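You operate a simulated robot arm through the tools that you are given. There is no shell and no other tool. Be economical: measure what you need, move in short steps, check, and stop when the job is done.

You are at the controls of a simulated robot arm. One attempt, no reset.

TASK
Fold and tie the orange bag, then stand it in the grey carton.
Fine: fold its top down in the hollow block and bend both tie ends back first. Set down upright: orange bag.

The check looks at the end state, three seconds after you hand in, the way a careful person would. Anything else that was tipped, shoved, dropped, spilled or broken makes it a failure. Flat cloth is picked up by pressing the open fingertips on it (5 to 10 N) and closing them slowly along it; thin cloth reads only 2 to 8 mm in the jaws.

THE ROBOT
A 6-joint arm with a two-finger parallel gripper on a trunk, on a base that drives. Base frame: it is fixed to the floor where the robot stands at the start and does not move with it; the origin is under the middle of the robot, x ahead of it, y to its left, z up; the surface under the hand at the start is at about z = 0.86. Readings come in m, degrees, newtons and seconds.
Its first joint turns from -166.0 to 166.0 degrees. Places, roughly: grey carton (20x24x7 cm) [0.6, -0.3, 0.9]; inside of the grey carton [0.6, -0.3, 0.9]; orange bag (9x6x14 cm) [0.5, 0, 0.9]; red bag [-9.5, 6.25, 1]; top of the orange bag [0.5, 0, 1]; white tie end of the orange bag [0.5, 0, 1]; yellow tie end of the orange bag [0.5, -0.1, 1]. Payload 3.91 kg.
The TCP is the grasp point between the finger pads, 0.03 m short of the fingertips. In the tool frame z runs along the fingers and y along their closing line. The gripper opens to 0.11 m. The fingers are 0.02 m wide and 0.01 m thick; the gripper's body (0.048 by 0.112 m) begins 0.055 m behind the TCP.
Orientation is that of the tool frame in the base frame, as [roll, pitch, yaw] about the fixed x, y, z axes, in that order (R = Rz(yaw) Ry(pitch) Rx(roll)). With the fingers straight down and closing along the base's y, the tool's x points along the base's -x, its y along +y and its z along -z.

THE INTERFACE
- The arm moves only by the tool arm_command. Its argument "rows" is a list of rows, each an object (a shift or turn left out is 0, a gripper value left out holds the last) with "translation": the shift along the base's x, y, z in units of 40 mm (1.0 is 40 mm), a list of three; "delta_rot": the turn, a rotation vector about the base's x, y, z in units of 8 degrees (1.0 is 8 degrees), a list of three; "grip": the opening in per cent of the stroke, from 0 (shut) to 100 (fully open). In form: [{"translation": [x, y, z], "delta_rot": [wx, wy, wz], "grip": grip}, ...]. A call has 1 to 20 rows; each row shifts and turns the commanded pose from where the row before left it. A call with a number of a shift or a turn outside -1 to 1 is refused whole. Each row takes 0.2 s and may step no farther than 0.05 m and 8.6 degrees from the row before; otherwise, or with a gripper value out of range, the whole call is refused. A pose out of reach is approached as far as the arm can. The call stops where the force on the tool passes 40 N (or 10 N more than at its start, if that is more) or the arm is blocked; 0.2 s more then pass. Each finger travels about 0.108 m/s and halts on what it meets, pressing with about 21 N; the grip force reading is that of the motor and also rises with nothing between the fingers. The clock runs only during rows and for 0.2 s after the last one: add rows that do not move to give the fingers time. It gives the time, the measured TCP pose, the force on the tool (base axes), the opening and the grip force at its end, in the units of the frame above (readings bear some noise), with the torque about the TCP (base axes, N m) and any sound that the robot's microphone picked up.
- Cameras (640 x 400 px; columns grow to the right, rows downward): "scene" is now at [0.6369, -0.369, 1.3194]; the picture's right is [-0.00, -0.17, 0.99], its down [-0.36, 0.92, 0.16] and it looks along [-0.93, -0.36, -0.06] (base axes); focal length 214 px, centre (320, 200). "wrist" rides on the gripper at [0.072, 0.017, -0.103] in the tool frame; the picture's right is [-0.23, 0.97, 0.00], its down [-0.76, -0.18, -0.62] and it looks along [-0.61, -0.14, 0.78] (tool axes); focal length 222 px, centre (320, 200). There is no depth. A picture from a camera that has moved, and an enlarged one, comes with that camera's place and axes in the base frame and with its lens.
- get_image(camera): a new picture of that camera. It takes no simulated time.
- roll_base(legs): drives the robot by 1 to 6 legs, each [ahead, left, turn to the left] in m, m and degrees, along the robot's own axes; the way and the turn of a leg run together, so that a leg with both is an arc; at most 1.5 m and 180 degrees a leg. The arm and the cameras ride along, it lands a little off, and it stops where it bumps. It gives what a move gives.
- turn_head(pan, tilt): turns the head with the scene camera to pan (to the left, within 80 degrees either way) and tilt (down, from -29 to 69), counted from straight ahead of the robot. It gives what a move gives.
- close_up(camera, box): a new picture of the part [left, top, right, bottom] of that camera's present view, enlarged. It takes no simulated time.
- sign_off(): hands the job in; it is judged then, once.

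Go step by step. Nothing tells you exact positions but the pictures and the camera data: compare them with the known pose of the tool, close in by small moves and look again before you grip or let go. The budget is 120 turns and 90 pictures, counting those below and the enlarged ones. Unless the task says otherwise, let go and move clear before handing in, and close with one line.

The tools are called after ">>>" by a JSON object that holds its "op" and its "data". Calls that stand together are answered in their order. arm_command: Moves the arm, as the interface text tells. Its arguments: {"type":"object","properties":{"rows":{"type":"array"}},"required":["rows"]} The other tools are called the same way: roll_base (legs) drives the base; turn_head (pan, tilt) turns the head that bears the scene camera; get_image (camera) takes a picture; close_up (camera, box) takes an enlarged picture of a part of a camera's view; sign_off () hands the job in.

At the start:

```text
clock: 0.0
tool_pos: [0.6264, -0.3141, 1.1993]
tool_rot: [-180.0, 0.0, -179.9]
contact_force: [-1.0, -0.2, -0.2]
wrist_torque: [0.03, -0.01, 0.0]
gripper_width: 0.1099
finger_force: 0.1
robot x, y, heading: [0.002, -0.0008, 0.2]
head pan, tilt: [-80.2, 68.8]
```

scene: 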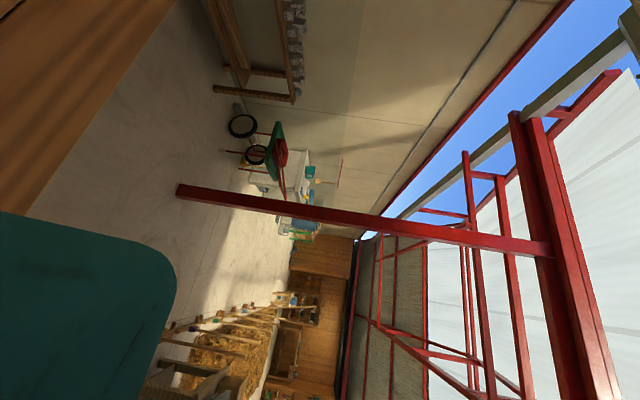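
wrist: 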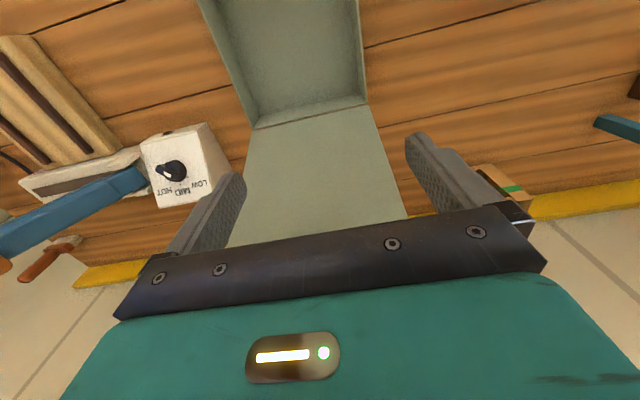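

The wrist view shows the grey carton below, and the scene camera is looking away from the work. I'll turn the head toward the table and look.

>>> {"op": "turn_head", "data": {"pan": 0, "tilt": 45}}

>>> {"op": "get_image", "data": {"camera": "scene"}}

>>> {"op": "get_image", "data": {"camera": "wrist"}}

```text
clock: 1.5
tool_pos: [0.6276, -0.3137, 1.1999]
tool_rot: [-180.0, 0.0, -179.9]
contact_force: [0.0, 0.2, 0.3]
wrist_torque: [0.0, 0.01, -0.01]
gripper_width: 0.1099
finger_force: 0.0
robot x, y, heading: [0.0009, 0.0014, 0.1]
head pan, tilt: [0.0, 45.0]
```

```text
87 pictures are left
camera scene: at [0.6657, -0.3139, 1.2476], right [0.0, -1.0, 0.0], down [-0.71, 0.0, 0.71], along [-0.71, 0.0, -0.71], focal length 214 px, centre (320, 200)
```

scene: 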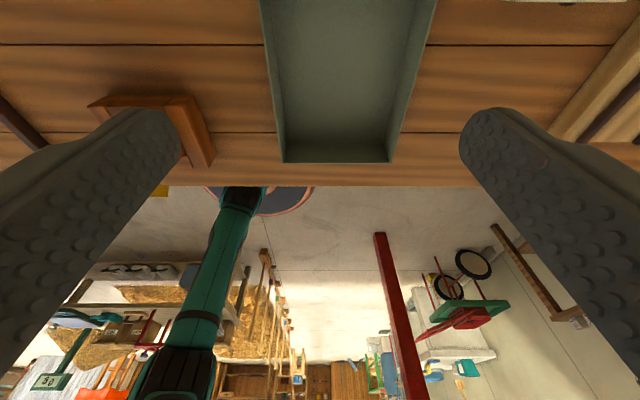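

```text
86 pictures are left
camera wrist: at [0.5521, -0.2978, 1.3016], right [0.23, 0.97, 0.0], down [0.76, -0.18, 0.62], along [0.61, -0.14, -0.78], focal length 222 px, centre (320, 200)
```

wrist: 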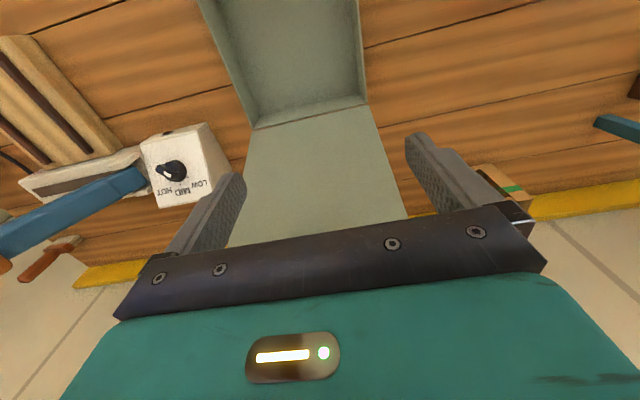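

The "scene" camera evidently rides at the hand (tilt 0 looks along the fingers). The bag should be at +y, so I pan toward it.

>>> {"op": "turn_head", "data": {"pan": 55, "tilt": 10}}

>>> {"op": "get_image", "data": {"camera": "scene"}}

```text
clock: 2.8
tool_pos: [0.6267, -0.3143, 1.1992]
tool_rot: [-180.0, -0.1, -179.8]
contact_force: [0.4, 0.3, -0.9]
wrist_torque: [-0.01, -0.01, 0.01]
gripper_width: 0.1098
finger_force: 0.0
robot x, y, heading: [-0.0018, -0.001, 0.2]
head pan, tilt: [55.0, 10.0]
```

```text
85 pictures are left
camera scene: at [0.7205, -0.2377, 1.2756], right [0.0, -0.57, -0.82], down [-0.98, -0.14, 0.1], along [-0.17, 0.81, -0.57], focal length 214 px, centre (320, 200)
```

scene: 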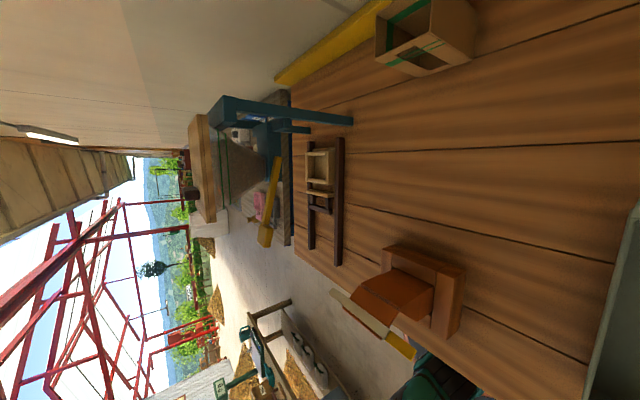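

The bag stands in its hollow block with the white/yellow tie strip across its top. Closer look.

>>> {"op": "close_up", "data": {"camera": "scene", "box": [310, 230, 490, 370]}}

```text
2.86 times, centred on (400, 300) of scene
camera zoom: at [0.7205, -0.2377, 1.2756], right [0.0, -0.57, -0.82], down [-0.98, -0.14, 0.1], along [-0.17, 0.81, -0.57], focal length 613 px, centre (91, -86)
```

zoom: 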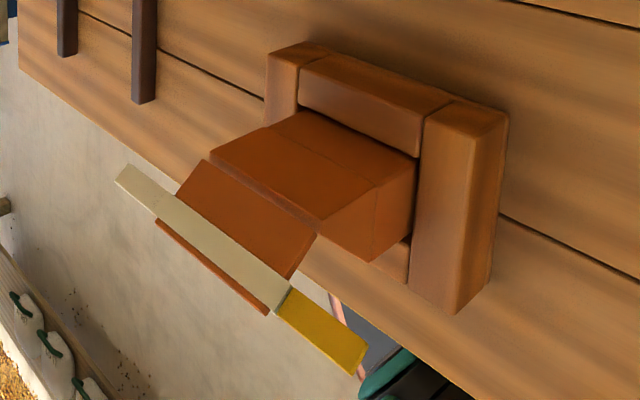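

The strip seems to run along y (white at +y, yellow at −y) with the bag near x≈0.45. I move up and over it for a view from above.

>>> {"op": "arm_command", "data": {"rows": [{"translation": [0, 0, 1]}, {"translation": [0, 0, 1]}, {"translation": [-0.4, 1, 0.5]}, {"translation": [-0.4, 1, 0]}, {"translation": [-0.4, 1, 0]}, {"translation": [-0.4, 1, 0]}, {"translation": [-0.4, 1, 0]}, {"translation": [-0.4, 1, 0]}, {"translation": [-0.4, 1, 0]}, {"translation": [-0.4, 0.8, 0]}]}}

>>> {"op": "turn_head", "data": {"pan": 0, "tilt": 10}}

>>> {"op": "get_image", "data": {"camera": "scene"}}

>>> {"op": "get_image", "data": {"camera": "wrist"}}

```text
clock: 5.0
tool_pos: [0.4981, -0.0026, 1.2908]
tool_rot: [-179.9, 0.0, -180.0]
contact_force: [1.6, -0.4, 0.2]
wrist_torque: [-0.04, 0.06, -0.04]
gripper_width: 0.1098
finger_force: 0.0
out of reach, approached as far as the arm can: row 3
robot x, y, heading: [-0.0012, 0.0034, -0.2]
head pan, tilt: [55.0, 10.0]
```

```text
clock: 6.2
tool_pos: [0.4977, -0.003, 1.2928]
tool_rot: [180.0, -0.1, -179.9]
contact_force: [-0.2, 0.7, -0.3]
wrist_torque: [-0.01, 0.01, -0.03]
gripper_width: 0.1101
finger_force: 0.1
robot x, y, heading: [0.0017, 0.001, -0.0]
head pan, tilt: [0.0, 10.0]
```

```text
83 pictures are left
camera scene: at [0.5923, -0.0022, 1.3286], right [0.0, -1.0, 0.0], down [-0.98, 0.0, 0.17], along [-0.17, 0.0, -0.98], focal length 214 px, centre (320, 200)
```

scene: 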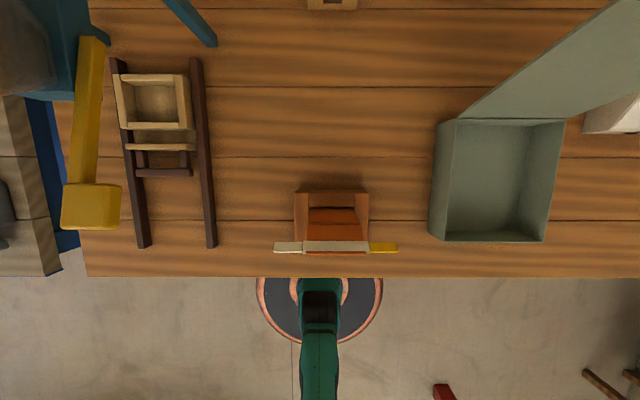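

```text
82 pictures are left
camera wrist: at [0.4238, 0.0137, 1.3943], right [0.23, 0.97, 0.0], down [0.76, -0.18, 0.62], along [0.61, -0.14, -0.78], focal length 222 px, centre (320, 200)
```

wrist: 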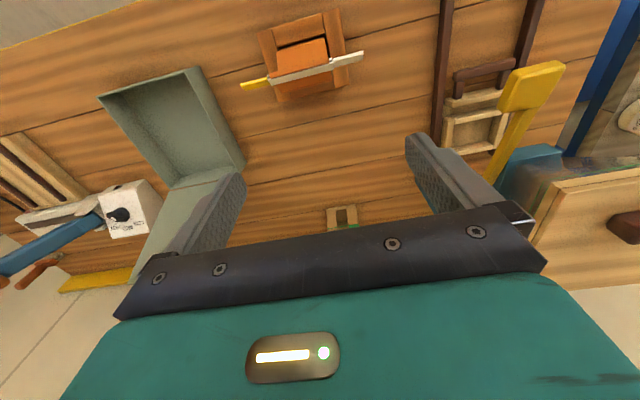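

>>> {"op": "close_up", "data": {"camera": "scene", "box": [256, 175, 416, 275]}}

>>> {"op": "close_up", "data": {"camera": "wrist", "box": [220, 0, 380, 110]}}

```text
4.00 times, centred on (336, 225) of scene
camera zoom: at [0.5923, -0.0022, 1.3286], right [0.0, -1.0, 0.0], down [-0.98, 0.0, 0.17], along [-0.17, 0.0, -0.98], focal length 858 px, centre (256, 100)
```

zoom: 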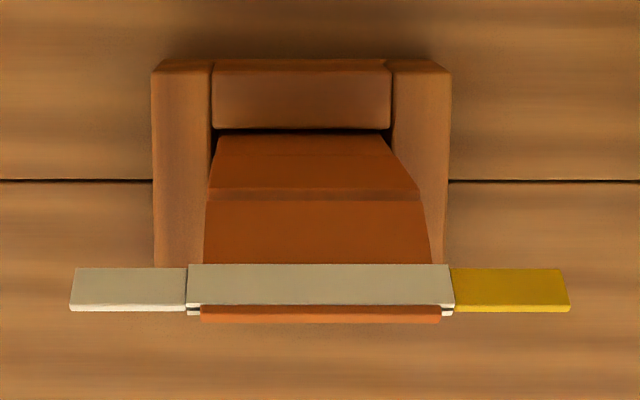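

```text
3.64 times, centred on (300, 55) of wrist
camera zoom: at [0.4238, 0.0137, 1.3943], right [0.23, 0.97, 0.0], down [0.76, -0.18, 0.62], along [0.61, -0.14, -0.78], focal length 808 px, centre (393, 727)
```

zoom: 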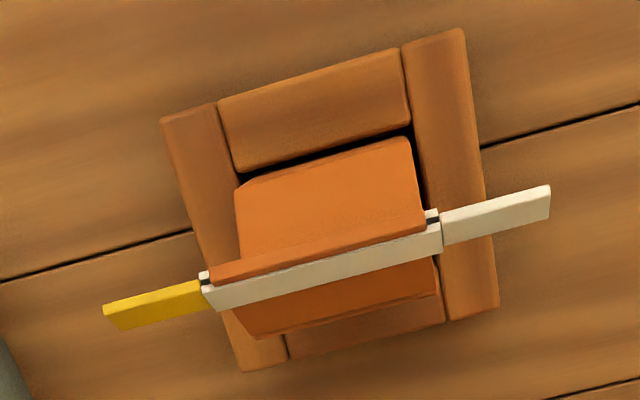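

Strip is about z≈1.037, x≈0.472, y from −0.112 to 0.062; the flap hinges near (0.498, −0.025, 1.003) and leans toward −x. I take a low side view to confirm the geometry.

>>> {"op": "arm_command", "data": {"rows": [{"translation": [-0.4, -1, 0]}, {"translation": [-0.4, -1, 0]}, {"translation": [-0.4, -1, 0]}, {"translation": [0, -1, -0.5]}, {"translation": [0, -1, -0.7]}, {"translation": [0, -1, -0.7]}, {"translation": [0, -1, -0.7]}, {"translation": [0, -0.5, -0.7]}, {"translation": [0, 0, -1]}, {"translation": [0, 0, -1]}]}}

>>> {"op": "turn_head", "data": {"pan": 75, "tilt": 5}}

>>> {"op": "get_image", "data": {"camera": "scene"}}

```text
clock: 8.4
tool_pos: [0.4511, -0.301, 1.0775]
tool_rot: [180.0, 0.1, -179.9]
contact_force: [-0.3, 1.1, -0.3]
wrist_torque: [0.0, -0.02, 0.02]
gripper_width: 0.1102
finger_force: 0.0
robot x, y, heading: [-0.0001, -0.0013, -0.1]
head pan, tilt: [0.0, 10.0]
```

```text
clock: 9.9
tool_pos: [0.4509, -0.3013, 1.0789]
tool_rot: [-179.9, 0.0, -180.0]
contact_force: [0.0, -0.7, -0.3]
wrist_torque: [-0.04, -0.02, 0.03]
gripper_width: 0.1098
finger_force: 0.1
robot x, y, heading: [-0.0017, 0.0024, 0.0]
head pan, tilt: [75.0, 5.0]
```

```text
79 pictures are left
camera scene: at [0.5534, -0.2124, 1.1847], right [0.0, -0.26, -0.97], down [-1.0, -0.09, 0.02], along [-0.09, 0.96, -0.26], focal length 214 px, centre (320, 200)
```

scene: 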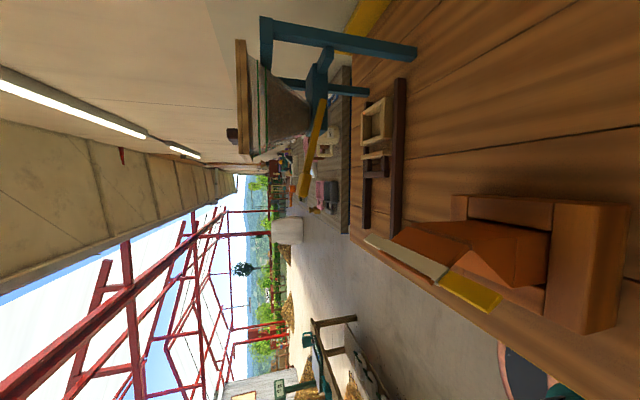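

>>> {"op": "close_up", "data": {"camera": "scene", "box": [350, 180, 640, 360]}}

```text
2.21 times, centred on (495, 270) of scene
camera zoom: at [0.5534, -0.2124, 1.1847], right [0.0, -0.26, -0.97], down [-1.0, -0.09, 0.02], along [-0.09, 0.96, -0.26], focal length 473 px, centre (-66, 46)
```

zoom: 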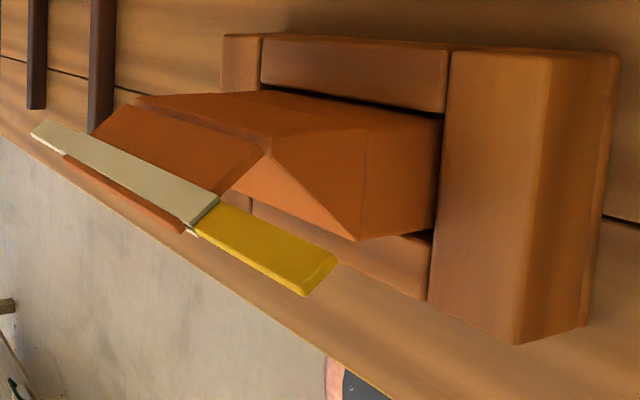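

Geometry is clear: a ridge with a flap leaning ~45° toward −x, strip on its outer face. I close the fingers and come above the strip's middle to push the flap over.

>>> {"op": "arm_command", "data": {"rows": [{"translation": [0, 0, 1], "grip": 0}, {"translation": [0, 0, 0.8]}, {"translation": [0, 1, 0]}, {"translation": [0, 1, 0]}, {"translation": [0, 1, 0]}, {"translation": [0, 1, 0]}, {"translation": [0, 1, 0]}, {"translation": [0, 1, 0]}, {"translation": [0.1, 0.9, 0]}, {"translation": [0, 0, -0.6]}]}}

>>> {"op": "turn_head", "data": {"pan": 0, "tilt": 40}}

>>> {"op": "get_image", "data": {"camera": "scene"}}

>>> {"op": "get_image", "data": {"camera": "wrist"}}

```text
clock: 12.1
tool_pos: [0.4525, -0.0247, 1.1282]
tool_rot: [180.0, 0.1, -179.9]
contact_force: [-0.2, 0.6, -0.5]
wrist_torque: [-0.01, 0.0, 0.04]
gripper_width: 0.0003
finger_force: 21.6
robot x, y, heading: [-0.0016, -0.0014, 0.1]
head pan, tilt: [75.0, 5.0]
```

```text
clock: 13.6
tool_pos: [0.4527, -0.0255, 1.129]
tool_rot: [-179.9, 0.1, -179.9]
contact_force: [1.0, 0.2, 0.4]
wrist_torque: [0.06, 0.01, -0.05]
gripper_width: 0.0
finger_force: 21.0
robot x, y, heading: [-0.0013, -0.0022, -0.3]
head pan, tilt: [0.0, 40.0]
```

```text
77 pictures are left
camera scene: at [0.4993, -0.0252, 1.1739], right [0.0, -1.0, 0.0], down [-0.77, 0.0, 0.64], along [-0.64, 0.0, -0.77], focal length 214 px, centre (320, 200)
```

scene: 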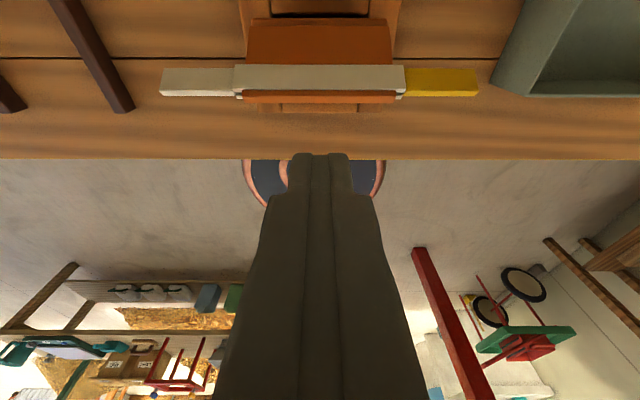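

```text
76 pictures are left
camera wrist: at [0.3784, -0.0092, 1.2316], right [0.23, 0.97, 0.0], down [0.76, -0.18, 0.62], along [0.61, -0.14, -0.78], focal length 222 px, centre (320, 200)
```

wrist: 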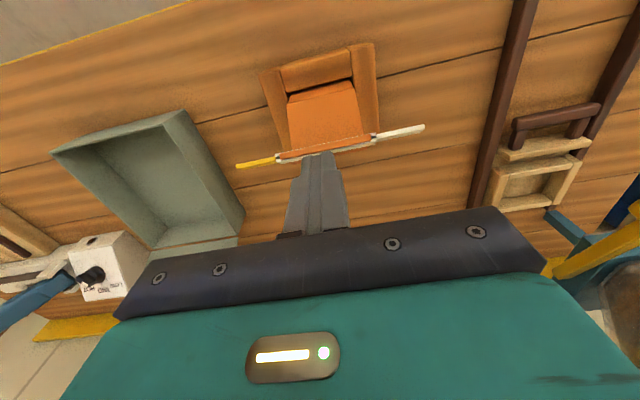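

Strip top spans x≈0.467–0.483; I shift to x≈0.468 and press down slowly, following the arc toward −x.

>>> {"op": "arm_command", "data": {"rows": [{"translation": [0.4, 0, 0]}, {"translation": [0, 0, -0.7]}, {"translation": [0, 0, -0.5]}, {"translation": [-0.05, 0, -0.25]}, {"translation": [-0.05, 0, -0.25]}, {"translation": [-0.1, 0, -0.25]}, {"translation": [-0.1, 0, -0.25]}, {"translation": [0, 0, 0]}]}}

>>> {"op": "get_image", "data": {"camera": "scene"}}

```text
clock: 15.3
tool_pos: [0.4559, -0.025, 1.0396]
tool_rot: [-180.0, 0.0, -179.9]
contact_force: [-0.3, 0.0, 0.8]
wrist_torque: [-0.01, 0.05, -0.03]
gripper_width: 0.0003
finger_force: 21.0
robot x, y, heading: [0.0017, -0.0007, -0.2]
head pan, tilt: [0.0, 40.0]
```

```text
75 pictures are left
camera scene: at [0.5031, -0.0247, 1.085], right [0.0, -1.0, 0.0], down [-0.77, 0.0, 0.64], along [-0.64, 0.0, -0.77], focal length 214 px, centre (320, 200)
```

scene: 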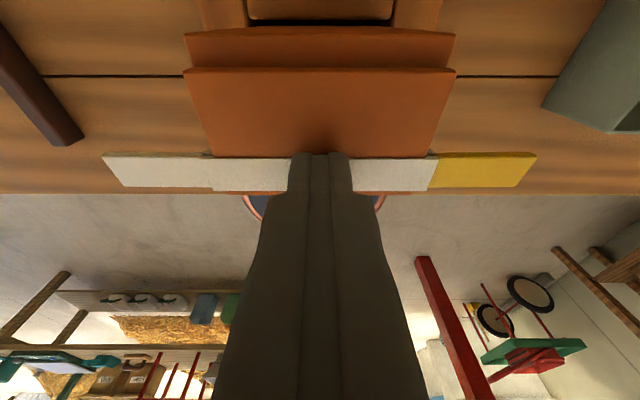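

The flap follows with little force and is now about horizontal. Continue pressing down.

>>> {"op": "arm_command", "data": {"rows": [{"translation": [0, 0, -0.25]}, {"translation": [0, 0, -0.25]}, {"translation": [0, 0, -0.25]}, {"translation": [0, 0, -0.2]}, {"translation": [0, 0, 0]}]}}

>>> {"op": "get_image", "data": {"camera": "scene"}}

```text
clock: 16.6
tool_pos: [0.4564, -0.0242, 1.0022]
tool_rot: [-180.0, 0.2, -179.9]
contact_force: [-6.0, -0.8, 11.3]
wrist_torque: [0.01, 0.06, -0.03]
gripper_width: 0.0
finger_force: 20.5
robot x, y, heading: [0.0022, -0.0017, 0.1]
head pan, tilt: [0.0, 40.0]
```

```text
74 pictures are left
camera scene: at [0.5032, -0.0251, 1.048], right [0.0, -1.0, 0.0], down [-0.77, 0.0, 0.64], along [-0.64, 0.0, -0.77], focal length 214 px, centre (320, 200)
```

scene: 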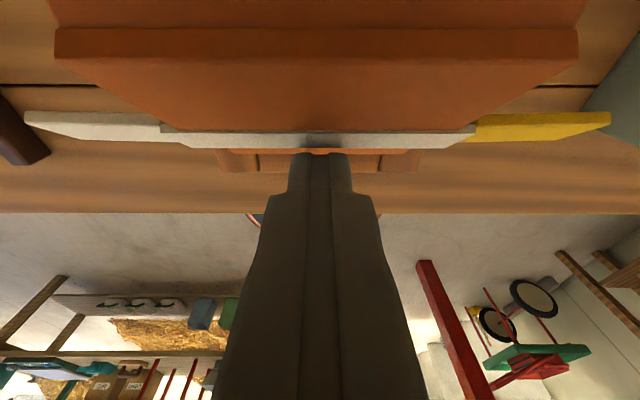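

Contact force rising (~11 N), flap near the rear slope. A little more, then lift off to see whether it stays.

>>> {"op": "arm_command", "data": {"rows": [{"translation": [0, 0, -0.12]}, {"translation": [0, 0, -0.12]}, {"translation": [0, 0, 0]}]}}

>>> {"op": "arm_command", "data": {"rows": [{"translation": [-0.2, 0, 0.4]}, {"translation": [0, 0, 1]}, {"translation": [0, 0, 1]}, {"translation": [0, 0, 0]}]}}

>>> {"op": "get_image", "data": {"camera": "scene"}}

```text
clock: 17.2
tool_pos: [0.4566, -0.024, 0.9971]
tool_rot: [-179.9, 0.3, -179.9]
contact_force: [-6.6, -0.1, 10.7]
wrist_torque: [0.03, 0.1, 0.02]
gripper_width: 0.0
finger_force: 21.1
robot x, y, heading: [-0.002, 0.0035, 0.1]
head pan, tilt: [0.0, 40.0]
stopped in row 3: the force on the tool passed its limit at 45 N (the readings are from after the stop); the commanded pose is now the measured one
```

```text
clock: 18.2
tool_pos: [0.4482, -0.0234, 1.0915]
tool_rot: [-180.0, 0.2, -179.9]
contact_force: [0.1, 0.4, 0.5]
wrist_torque: [0.02, -0.02, -0.03]
gripper_width: 0.0
finger_force: 21.2
robot x, y, heading: [-0.0018, -0.001, -0.1]
head pan, tilt: [0.0, 40.0]
```

```text
73 pictures are left
camera scene: at [0.4946, -0.0238, 1.1365], right [0.0, -1.0, 0.0], down [-0.77, 0.0, 0.64], along [-0.64, 0.0, -0.77], focal length 214 px, centre (320, 200)
```

scene: 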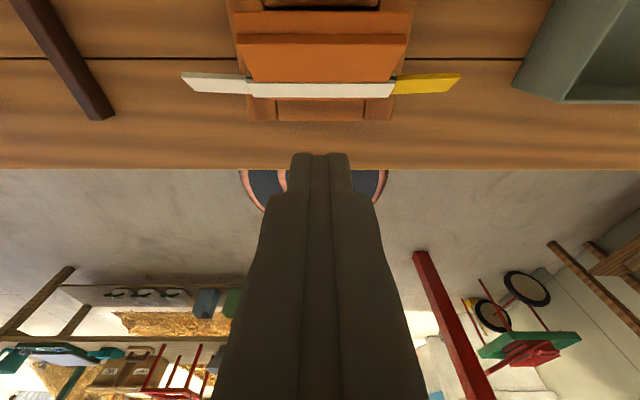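

The fold holds. I back off to the −y side for a look at the folded flap and tie ends.

>>> {"op": "arm_command", "data": {"rows": [{"translation": [0, -0.5, 1]}, {"translation": [0, -1, 0]}, {"translation": [0, -1, 0]}, {"translation": [0, -1, 0]}, {"translation": [0, -1, 0]}, {"translation": [0, -1, -0.5]}, {"translation": [0, -1, -0.8]}]}}

>>> {"op": "turn_head", "data": {"pan": 75, "tilt": 5}}

>>> {"op": "close_up", "data": {"camera": "scene", "box": [350, 140, 640, 320]}}

```text
refused: row 7 steps farther than a row can; nothing moved
```

```text
clock: 19.7
tool_pos: [0.4482, -0.0248, 1.0911]
tool_rot: [-180.0, 0.2, -180.0]
contact_force: [0.6, -0.5, 0.1]
wrist_torque: [0.03, 0.05, 0.0]
gripper_width: 0.0
finger_force: 21.4
robot x, y, heading: [-0.0011, 0.0031, -0.1]
head pan, tilt: [75.0, 5.0]
```

```text
2.21 times, centred on (495, 230) of scene
camera zoom: at [0.55, 0.065, 1.1976], right [0.0, -0.26, -0.97], down [-1.0, -0.09, 0.02], along [-0.09, 0.96, -0.26], focal length 473 px, centre (-66, 134)
```

zoom: 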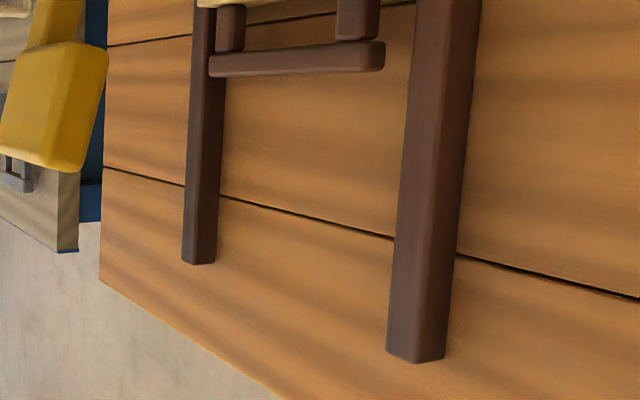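

>>> {"op": "arm_command", "data": {"rows": [{"translation": [0, -0.5, 1]}, {"translation": [-0.2, -1, 0]}, {"translation": [-0.3, -1, 0]}, {"translation": [-0.3, -1, 0]}, {"translation": [-0.3, -1, 0]}, {"translation": [-0.3, -1, -0.5]}, {"translation": [-0.3, -1, -0.5]}, {"translation": [-0.3, -0.3, -0.5]}]}}

>>> {"op": "get_image", "data": {"camera": "scene"}}

```text
clock: 21.5
tool_pos: [0.3693, -0.2974, 1.0701]
tool_rot: [180.0, 0.1, -179.9]
contact_force: [0.7, 0.2, -0.1]
wrist_torque: [0.04, 0.0, 0.02]
gripper_width: 0.0001
finger_force: 20.8
robot x, y, heading: [-0.0022, 0.0004, -0.0]
head pan, tilt: [75.0, 5.0]
```

```text
71 pictures are left
camera scene: at [0.471, -0.2089, 1.177], right [0.0, -0.26, -0.97], down [-1.0, -0.09, 0.02], along [-0.09, 0.96, -0.26], focal length 214 px, centre (320, 200)
```

scene: 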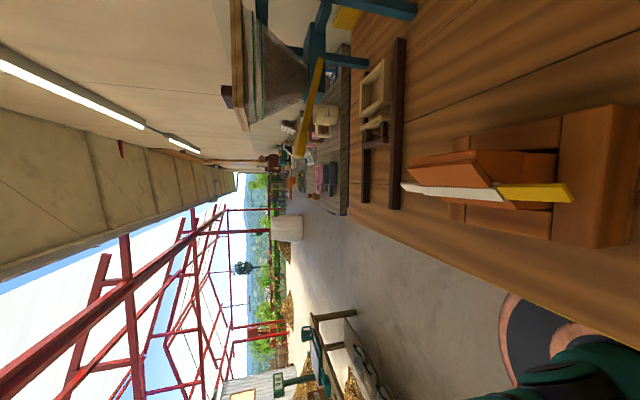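

>>> {"op": "close_up", "data": {"camera": "scene", "box": [390, 90, 630, 250]}}

```text
2.50 times, centred on (510, 170) of scene
camera zoom: at [0.471, -0.2089, 1.177], right [0.0, -0.26, -0.97], down [-1.0, -0.09, 0.02], along [-0.09, 0.96, -0.26], focal length 536 px, centre (-155, 275)
```

zoom: 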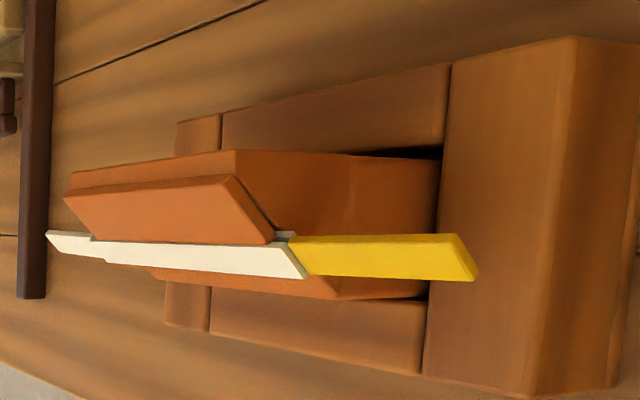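

The flap lies on the rear slope with the strip around (0.463, z≈0.973); block top is ≈0.90. I position the closed fingertips over the outer part of the yellow end and press it down/back toward the bag side.

>>> {"op": "arm_command", "data": {"rows": [{"translation": [0.5, 1, 0]}, {"translation": [0.5, 1, 0]}, {"translation": [0.5, 1, 0]}, {"translation": [0.5, 1, 0]}, {"translation": [0.33, 0.88, 0]}, {"translation": [0, 0, -0.6]}, {"translation": [0, 0, -0.3]}, {"translation": [0, 0, 0]}]}}

>>> {"op": "turn_head", "data": {"pan": 0, "tilt": 45}}

>>> {"op": "get_image", "data": {"camera": "scene"}}

>>> {"op": "get_image", "data": {"camera": "wrist"}}

```text
clock: 23.3
tool_pos: [0.4631, -0.1024, 1.0347]
tool_rot: [-180.0, 0.1, -179.9]
contact_force: [0.1, -0.7, 0.4]
wrist_torque: [-0.02, 0.01, -0.02]
gripper_width: 0.0
finger_force: 21.3
robot x, y, heading: [-0.0027, -0.0, -0.1]
head pan, tilt: [75.0, 5.0]
```

```text
clock: 24.7
tool_pos: [0.4629, -0.1032, 1.0347]
tool_rot: [-180.0, 0.2, -179.9]
contact_force: [-0.7, -0.4, -0.4]
wrist_torque: [0.03, 0.03, -0.02]
gripper_width: 0.0
finger_force: 20.8
robot x, y, heading: [-0.0016, -0.001, -0.1]
head pan, tilt: [0.0, 45.0]
```

```text
69 pictures are left
camera scene: at [0.5021, -0.103, 1.0835], right [0.0, -1.0, 0.0], down [-0.71, 0.0, 0.7], along [-0.7, 0.0, -0.71], focal length 214 px, centre (320, 200)
```

scene: 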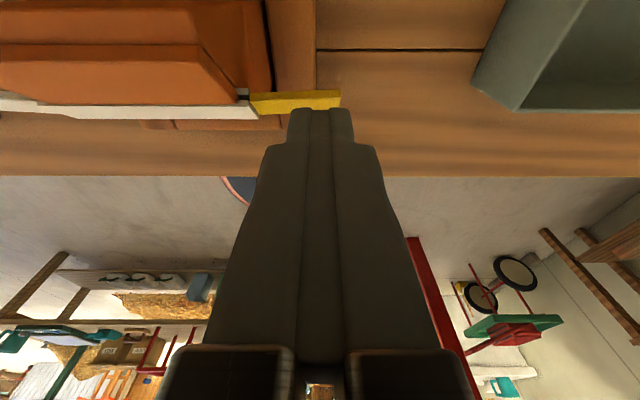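

```text
68 pictures are left
camera wrist: at [0.3883, -0.087, 1.1373], right [0.23, 0.97, 0.0], down [0.76, -0.18, 0.63], along [0.61, -0.14, -0.78], focal length 222 px, centre (320, 200)
```

wrist: 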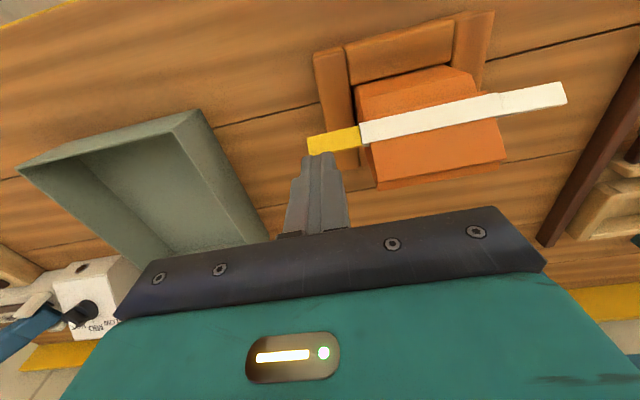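

Aligned over the outer yellow end. Pressing down gently with slight +x.

>>> {"op": "arm_command", "data": {"rows": [{"translation": [0, 0, -0.5]}, {"translation": [0.05, 0, -0.2]}, {"translation": [0.1, 0, -0.2]}, {"translation": [0.1, 0, -0.2]}, {"translation": [0, 0, 0]}]}}

>>> {"op": "get_image", "data": {"camera": "scene"}}

>>> {"op": "get_image", "data": {"camera": "wrist"}}

```text
clock: 25.9
tool_pos: [0.4734, -0.1023, 0.9906]
tool_rot: [179.9, 0.2, -179.8]
contact_force: [-0.5, 0.0, 0.4]
wrist_torque: [0.03, 0.03, -0.06]
gripper_width: 0.0002
finger_force: 20.8
robot x, y, heading: [-0.0014, -0.0012, 0.1]
head pan, tilt: [0.0, 45.0]
```

```text
67 pictures are left
camera scene: at [0.512, -0.102, 1.0397], right [0.0, -1.0, 0.0], down [-0.71, 0.0, 0.7], along [-0.7, 0.0, -0.71], focal length 214 px, centre (320, 200)
```

scene: 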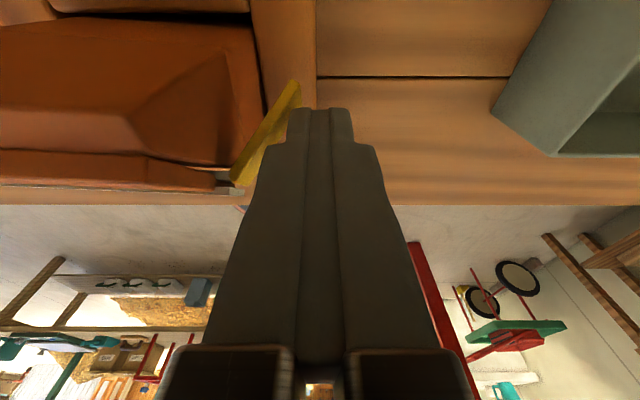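

```text
66 pictures are left
camera wrist: at [0.3984, -0.0859, 1.0934], right [0.23, 0.97, 0.0], down [0.76, -0.18, 0.63], along [0.61, -0.14, -0.78], focal length 222 px, centre (320, 200)
```

wrist: 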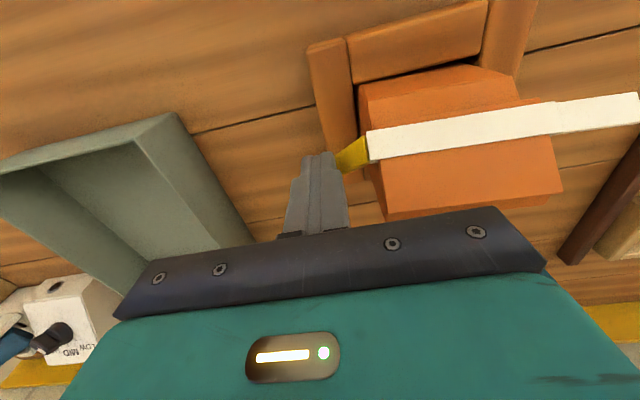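

The yellow end bends freely toward the bag's side (~55°). I go a little lower, then sweep it in +y against the bag.

>>> {"op": "arm_command", "data": {"rows": [{"translation": [0.1, 0, -0.25]}, {"translation": [0.1, 0, -0.1]}, {"translation": [0, 0.15, 0]}, {"translation": [0, 0.15, 0]}, {"translation": [0, 0.1, 0]}, {"translation": [0, 0, 0]}]}}

>>> {"op": "get_image", "data": {"camera": "scene"}}

```text
clock: 27.3
tool_pos: [0.4809, -0.086, 0.9779]
tool_rot: [-180.0, 0.2, -179.9]
contact_force: [0.5, -0.5, -0.1]
wrist_torque: [-0.01, -0.05, 0.01]
gripper_width: 0.0001
finger_force: 21.2
robot x, y, heading: [-0.001, -0.002, 0.1]
head pan, tilt: [0.0, 45.0]
```

```text
65 pictures are left
camera scene: at [0.5195, -0.0859, 1.026], right [0.0, -1.0, 0.0], down [-0.71, 0.0, 0.7], along [-0.7, 0.0, -0.71], focal length 214 px, centre (320, 200)
```

scene: 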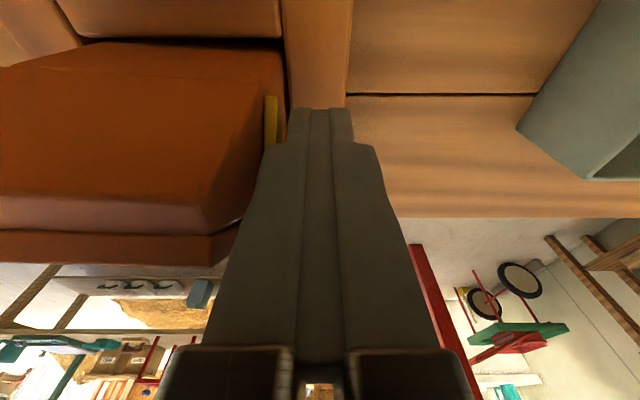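

Now about 90°. A few more millimetres until it rests against the bag.

>>> {"op": "arm_command", "data": {"rows": [{"translation": [0, 0.08, 0]}, {"translation": [0, 0.08, 0]}, {"translation": [0, 0.08, 0]}, {"translation": [0, 0, 0]}]}}

>>> {"op": "get_image", "data": {"camera": "scene"}}

```text
clock: 28.3
tool_pos: [0.4802, -0.0757, 0.9777]
tool_rot: [-180.0, 0.2, -180.0]
contact_force: [1.9, -6.7, 3.8]
wrist_torque: [0.07, 0.03, 0.04]
gripper_width: 0.0
finger_force: 21.2
robot x, y, heading: [-0.0026, -0.0, -0.0]
head pan, tilt: [0.0, 45.0]
```

```text
64 pictures are left
camera scene: at [0.5194, -0.0759, 1.0265], right [0.0, -1.0, 0.0], down [-0.71, 0.0, 0.7], along [-0.7, 0.0, -0.71], focal length 214 px, centre (320, 200)
```

scene: 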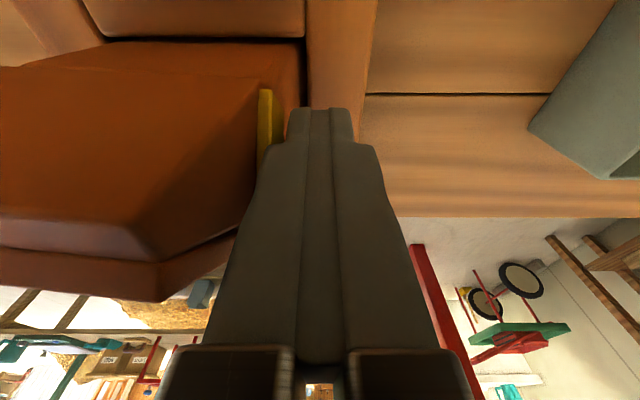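

Contact reached. Back off in −y, lift, and inspect.

>>> {"op": "arm_command", "data": {"rows": [{"translation": [0, -0.4, 0]}, {"translation": [0, -0.4, 0.3]}, {"translation": [-0.2, -0.3, 1]}, {"translation": [-0.5, 0, 1]}, {"translation": [-0.5, 0, 0.8]}, {"translation": [0, 0, 0]}]}}

>>> {"op": "turn_head", "data": {"pan": 15, "tilt": 10}}

>>> {"op": "get_image", "data": {"camera": "scene"}}

>>> {"op": "get_image", "data": {"camera": "wrist"}}

```text
clock: 29.7
tool_pos: [0.4324, -0.1213, 1.1009]
tool_rot: [180.0, 0.2, -179.9]
contact_force: [0.2, 0.7, 0.0]
wrist_torque: [0.02, 0.01, -0.02]
gripper_width: 0.0
finger_force: 21.3
robot x, y, heading: [-0.0007, -0.0009, -0.0]
head pan, tilt: [0.0, 45.0]
```

```text
clock: 30.8
tool_pos: [0.4323, -0.1201, 1.1031]
tool_rot: [180.0, 0.3, -180.0]
contact_force: [0.7, 0.1, -0.6]
wrist_torque: [0.0, 0.01, -0.01]
gripper_width: 0.0
finger_force: 21.1
robot x, y, heading: [-0.0002, -0.0032, 0.2]
head pan, tilt: [15.0, 10.0]
```

```text
63 pictures are left
camera scene: at [0.5267, -0.0974, 1.1416], right [0.0, -0.97, -0.26], down [-0.99, -0.05, 0.17], along [-0.17, 0.25, -0.95], focal length 214 px, centre (320, 200)
```

scene: 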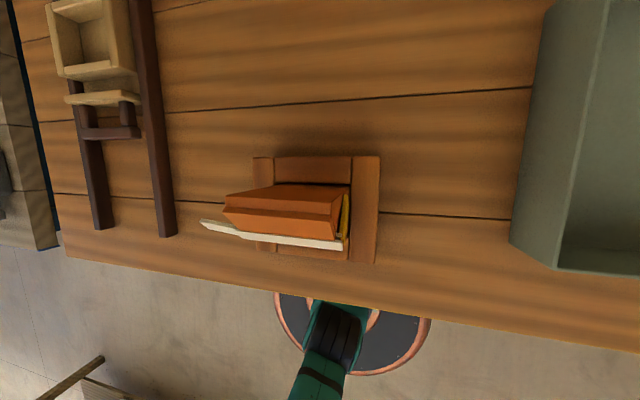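

```text
62 pictures are left
camera wrist: at [0.3581, -0.1054, 1.2036], right [0.23, 0.97, 0.0], down [0.76, -0.18, 0.63], along [0.61, -0.14, -0.78], focal length 222 px, centre (320, 200)
```

wrist: 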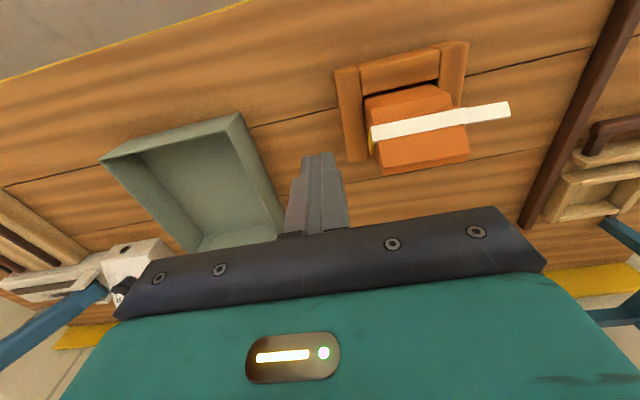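

Yellow stays bent and the fold holds. Now the white end: same moves mirrored at y≈+0.053.

>>> {"op": "arm_command", "data": {"rows": [{"translation": [0.2, 1, 0]}, {"translation": [0.2, 1, 0]}, {"translation": [0.2, 1, 0]}, {"translation": [0.18, 1, 0]}, {"translation": [0, 0.33, 0]}, {"translation": [0, 0, -1]}, {"translation": [0, 0, -0.7]}, {"translation": [0, 0, 0]}]}}

>>> {"op": "turn_head", "data": {"pan": 0, "tilt": 45}}

>>> {"op": "get_image", "data": {"camera": "scene"}}

>>> {"op": "get_image", "data": {"camera": "wrist"}}

```text
clock: 32.5
tool_pos: [0.4632, 0.0526, 1.0347]
tool_rot: [-179.9, 0.2, -179.8]
contact_force: [0.5, 0.2, -0.1]
wrist_torque: [0.0, 0.0, -0.01]
gripper_width: 0.0
finger_force: 20.5
robot x, y, heading: [-0.0026, -0.0023, -0.1]
head pan, tilt: [15.0, 10.0]
```

```text
clock: 33.6
tool_pos: [0.4636, 0.0524, 1.0343]
tool_rot: [179.9, 0.2, -179.9]
contact_force: [0.6, -0.1, -0.1]
wrist_torque: [0.01, -0.01, 0.02]
gripper_width: 0.0002
finger_force: 20.8
robot x, y, heading: [-0.0005, 0.0009, 0.2]
head pan, tilt: [0.0, 45.0]
```

```text
61 pictures are left
camera scene: at [0.5024, 0.0522, 1.083], right [0.0, -1.0, 0.0], down [-0.71, 0.0, 0.7], along [-0.7, 0.0, -0.71], focal length 214 px, centre (320, 200)
```

scene: 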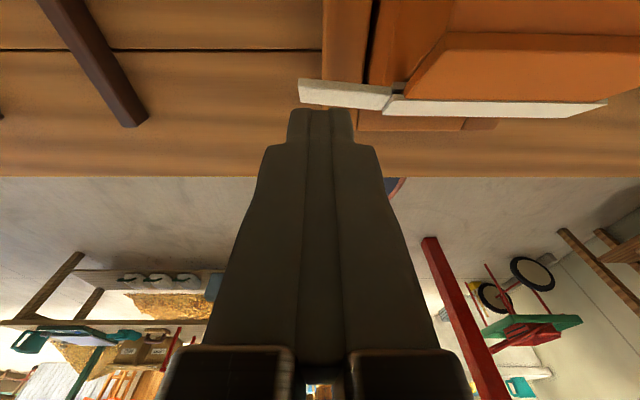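

```text
60 pictures are left
camera wrist: at [0.3886, 0.0682, 1.1367], right [0.23, 0.97, 0.0], down [0.76, -0.18, 0.63], along [0.61, -0.14, -0.78], focal length 222 px, centre (320, 200)
```

wrist: 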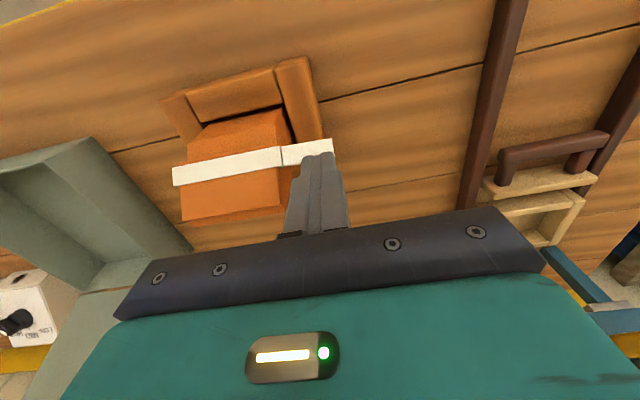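

>>> {"op": "arm_command", "data": {"rows": [{"translation": [0.1, 0, -0.5]}, {"translation": [0.05, 0, -0.2]}, {"translation": [0.1, 0, -0.2]}, {"translation": [0.1, 0, -0.2]}, {"translation": [0, 0, 0]}]}}

>>> {"op": "get_image", "data": {"camera": "scene"}}

```text
clock: 34.8
tool_pos: [0.4777, 0.0527, 0.9889]
tool_rot: [180.0, 0.2, 180.0]
contact_force: [0.5, 0.1, 0.1]
wrist_torque: [0.0, 0.0, 0.0]
gripper_width: 0.0
finger_force: 20.8
robot x, y, heading: [0.0006, -0.001, -0.1]
head pan, tilt: [0.0, 45.0]
```

```text
59 pictures are left
camera scene: at [0.5166, 0.0531, 1.0379], right [0.0, -1.0, 0.0], down [-0.71, 0.0, 0.7], along [-0.7, 0.0, -0.71], focal length 214 px, centre (320, 200)
```

scene: 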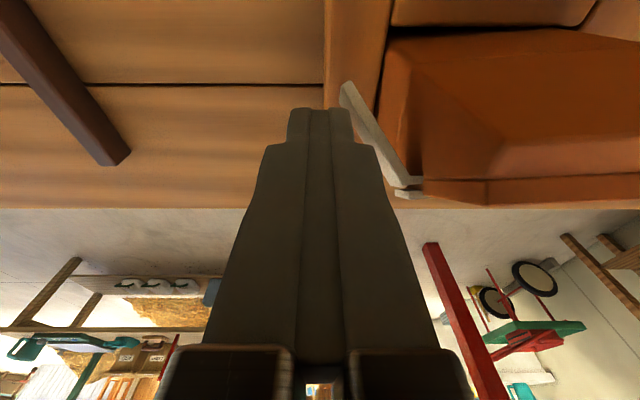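

Good. Lower and sweep in −y until light contact.

>>> {"op": "arm_command", "data": {"rows": [{"translation": [0.05, 0, -0.25]}, {"translation": [0.05, 0, -0.05]}, {"translation": [0, -0.15, 0]}, {"translation": [0, -0.15, 0]}, {"translation": [0, -0.15, 0]}, {"translation": [0, -0.1, 0]}, {"translation": [0, -0.08, 0]}, {"translation": [0, 0, 0]}]}}

>>> {"op": "get_image", "data": {"camera": "scene"}}

```text
clock: 36.6
tool_pos: [0.4812, 0.0292, 0.9778]
tool_rot: [180.0, 0.2, -179.9]
contact_force: [3.4, 11.3, 5.7]
wrist_torque: [-0.09, 0.06, -0.06]
gripper_width: 0.0
finger_force: 20.9
robot x, y, heading: [-0.0001, -0.0023, -0.3]
head pan, tilt: [0.0, 45.0]
```

```text
58 pictures are left
camera scene: at [0.5212, 0.0292, 1.0261], right [0.0, -1.0, 0.0], down [-0.71, 0.0, 0.7], along [-0.7, 0.0, -0.71], focal length 214 px, centre (320, 200)
```

scene: 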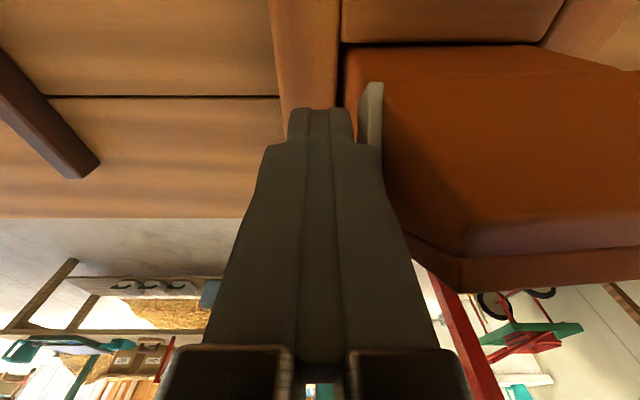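

Contact at ~11 N; white end lies along the side. Back off, lift, and inspect from above.

>>> {"op": "arm_command", "data": {"rows": [{"translation": [0, 0.4, 0]}, {"translation": [0, 0.4, 0.3]}, {"translation": [0, 0.3, 1]}, {"translation": [-0.3, 0, 1]}, {"translation": [-0.3, -0.5, 1]}, {"translation": [-0.4, -0.9, 0.5]}, {"translation": [-0.4, -1, 0]}, {"translation": [0, 0, 0], "grip": 100}, {"translation": [0, 0, 0]}, {"translation": [0, 0, 0]}]}}

>>> {"op": "turn_head", "data": {"pan": 0, "tilt": 10}}

>>> {"op": "close_up", "data": {"camera": "scene", "box": [220, 120, 420, 280]}}

>>> {"op": "get_image", "data": {"camera": "wrist"}}

```text
clock: 38.8
tool_pos: [0.4237, -0.0219, 1.127]
tool_rot: [180.0, 0.2, -179.9]
contact_force: [-0.4, -0.5, -1.0]
wrist_torque: [0.04, -0.02, 0.01]
gripper_width: 0.1102
finger_force: 0.0
robot x, y, heading: [0.0016, 0.0011, -0.1]
head pan, tilt: [0.0, 45.0]
```

```text
clock: 39.8
tool_pos: [0.4234, -0.0224, 1.1271]
tool_rot: [180.0, 0.2, -179.9]
contact_force: [1.4, 0.9, -0.6]
wrist_torque: [0.02, -0.01, -0.01]
gripper_width: 0.1099
finger_force: 0.0
robot x, y, heading: [-0.0028, -0.0013, 0.1]
head pan, tilt: [0.0, 10.0]
```

```text
2.50 times, centred on (320, 200) of scene
camera zoom: at [0.5187, -0.0225, 1.1652], right [0.0, -1.0, 0.0], down [-0.99, 0.0, 0.17], along [-0.17, 0.0, -0.99], focal length 536 px, centre (320, 200)
```

zoom: 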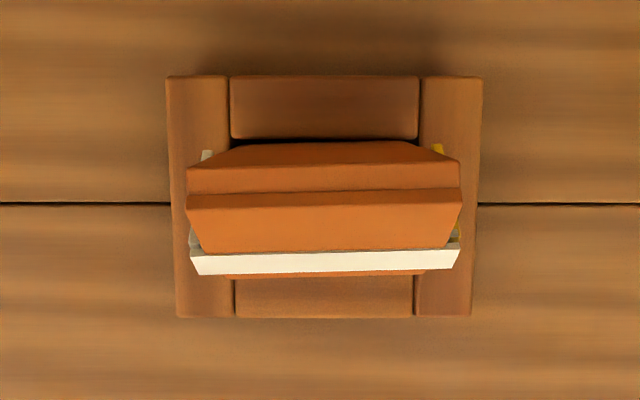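

```text
56 pictures are left
camera wrist: at [0.3501, -0.0065, 1.2304], right [0.23, 0.97, 0.0], down [0.76, -0.18, 0.63], along [0.61, -0.14, -0.78], focal length 222 px, centre (320, 200)
```

wrist: 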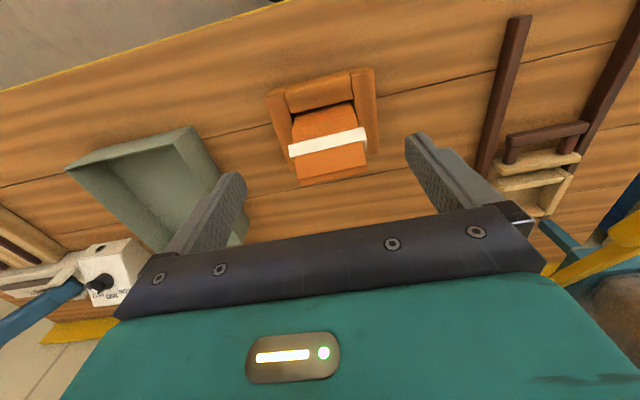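

Fold and both ties look good; bag body spans about x 0.445–0.505, centre (0.475, −0.025), perhaps 1–2° yawed. I'll grip it across its 6 cm depth (along x) so the ties stay untouched: turn the hand 90° above it.

>>> {"op": "arm_command", "data": {"rows": [{"translation": [0.6, 0, 0], "delta_rot": [0, 0, 1]}, {"translation": [0.68, -0.06, 0], "delta_rot": [0, 0, 1]}, {"delta_rot": [0, 0, 1]}, {"delta_rot": [0, 0, 1]}, {"delta_rot": [0, 0, 1]}, {"delta_rot": [0, 0, 1]}, {"delta_rot": [0, 0, 1]}, {"delta_rot": [0, 0, 1]}, {"delta_rot": [0, 0, 1]}, {"delta_rot": [0, 0, 1]}, {"delta_rot": [0, 0, 1]}, {"delta_rot": [0, 0, 0.4]}, {"delta_rot": [0, 0, 0]}]}}

>>> {"op": "turn_head", "data": {"pan": 0, "tilt": 35}}

>>> {"op": "get_image", "data": {"camera": "scene"}}

>>> {"op": "get_image", "data": {"camera": "wrist"}}

```text
clock: 42.6
tool_pos: [0.4763, -0.0269, 1.1288]
tool_rot: [179.9, 0.3, -88.8]
contact_force: [0.2, -0.6, 0.0]
wrist_torque: [0.01, -0.03, 0.01]
gripper_width: 0.1101
finger_force: 0.0
robot x, y, heading: [0.0007, 0.0031, -0.1]
head pan, tilt: [0.0, 10.0]
```

```text
clock: 43.5
tool_pos: [0.4755, -0.026, 1.1296]
tool_rot: [180.0, 0.2, -88.7]
contact_force: [0.0, 0.0, 0.4]
wrist_torque: [0.0, 0.04, -0.03]
gripper_width: 0.11
finger_force: 0.0
robot x, y, heading: [-0.0029, 0.0012, -0.1]
head pan, tilt: [0.0, 35.0]
```

```text
55 pictures are left
camera scene: at [0.4756, 0.0272, 1.1712], right [1.0, 0.02, 0.0], down [0.02, -0.82, 0.57], along [0.01, -0.57, -0.82], focal length 214 px, centre (320, 200)
```

scene: 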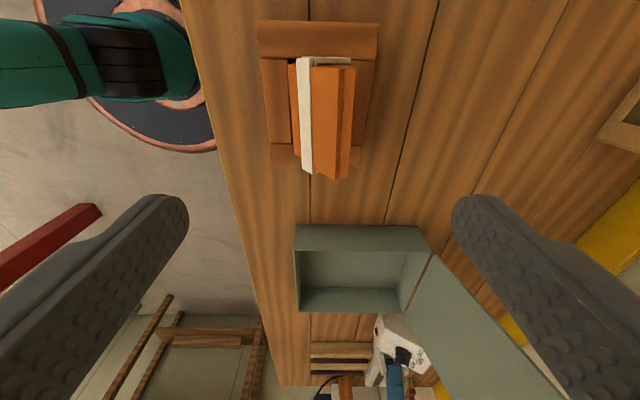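

```text
54 pictures are left
camera wrist: at [0.4595, -0.1004, 1.2316], right [-0.98, 0.21, 0.0], down [0.16, 0.76, 0.63], along [0.13, 0.61, -0.78], focal length 222 px, centre (320, 200)
```

wrist: 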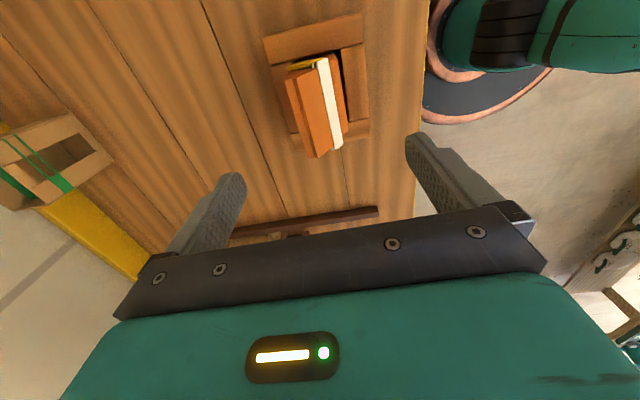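

Aligned with about 2 cm clearance each side. Descending to TCP z≈0.985 first and checking.

>>> {"op": "arm_command", "data": {"rows": [{"translation": [0, 0.03, -1]}, {"translation": [0, 0, -1]}, {"translation": [0, 0, -1]}, {"translation": [0, 0, -0.6]}, {"translation": [0, 0, 0]}]}}

>>> {"op": "turn_head", "data": {"pan": 0, "tilt": 60}}

>>> {"op": "get_image", "data": {"camera": "scene"}}

>>> {"op": "get_image", "data": {"camera": "wrist"}}

```text
clock: 44.7
tool_pos: [0.4752, -0.0256, 0.9866]
tool_rot: [-180.0, 0.2, -88.8]
contact_force: [0.3, -0.2, -0.2]
wrist_torque: [-0.01, 0.02, 0.04]
gripper_width: 0.1099
finger_force: 0.0
robot x, y, heading: [-0.0021, -0.002, 0.2]
head pan, tilt: [0.0, 35.0]
```

```text
clock: 45.5
tool_pos: [0.4776, -0.0252, 0.9862]
tool_rot: [-180.0, 0.2, -88.7]
contact_force: [-0.6, 0.1, 0.5]
wrist_torque: [0.03, 0.01, 0.03]
gripper_width: 0.1097
finger_force: 0.0
robot x, y, heading: [-0.0005, 0.0035, -0.1]
head pan, tilt: [0.0, 60.0]
```

```text
53 pictures are left
camera scene: at [0.4758, -0.0054, 1.0499], right [1.0, 0.02, 0.0], down [0.01, -0.5, 0.86], along [0.02, -0.86, -0.5], focal length 214 px, centre (320, 200)
```

scene: 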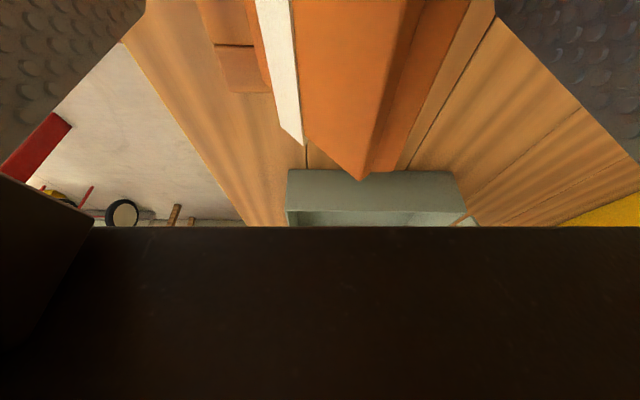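

```text
52 pictures are left
camera wrist: at [0.4589, -0.0987, 1.0891], right [-0.98, 0.21, 0.0], down [0.16, 0.76, 0.63], along [0.13, 0.61, -0.78], focal length 222 px, centre (320, 200)
```

wrist: 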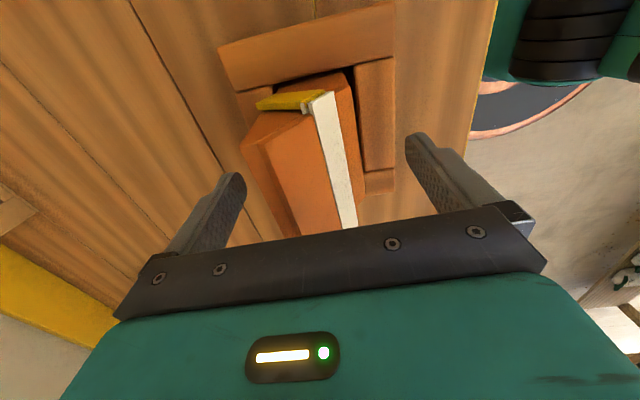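

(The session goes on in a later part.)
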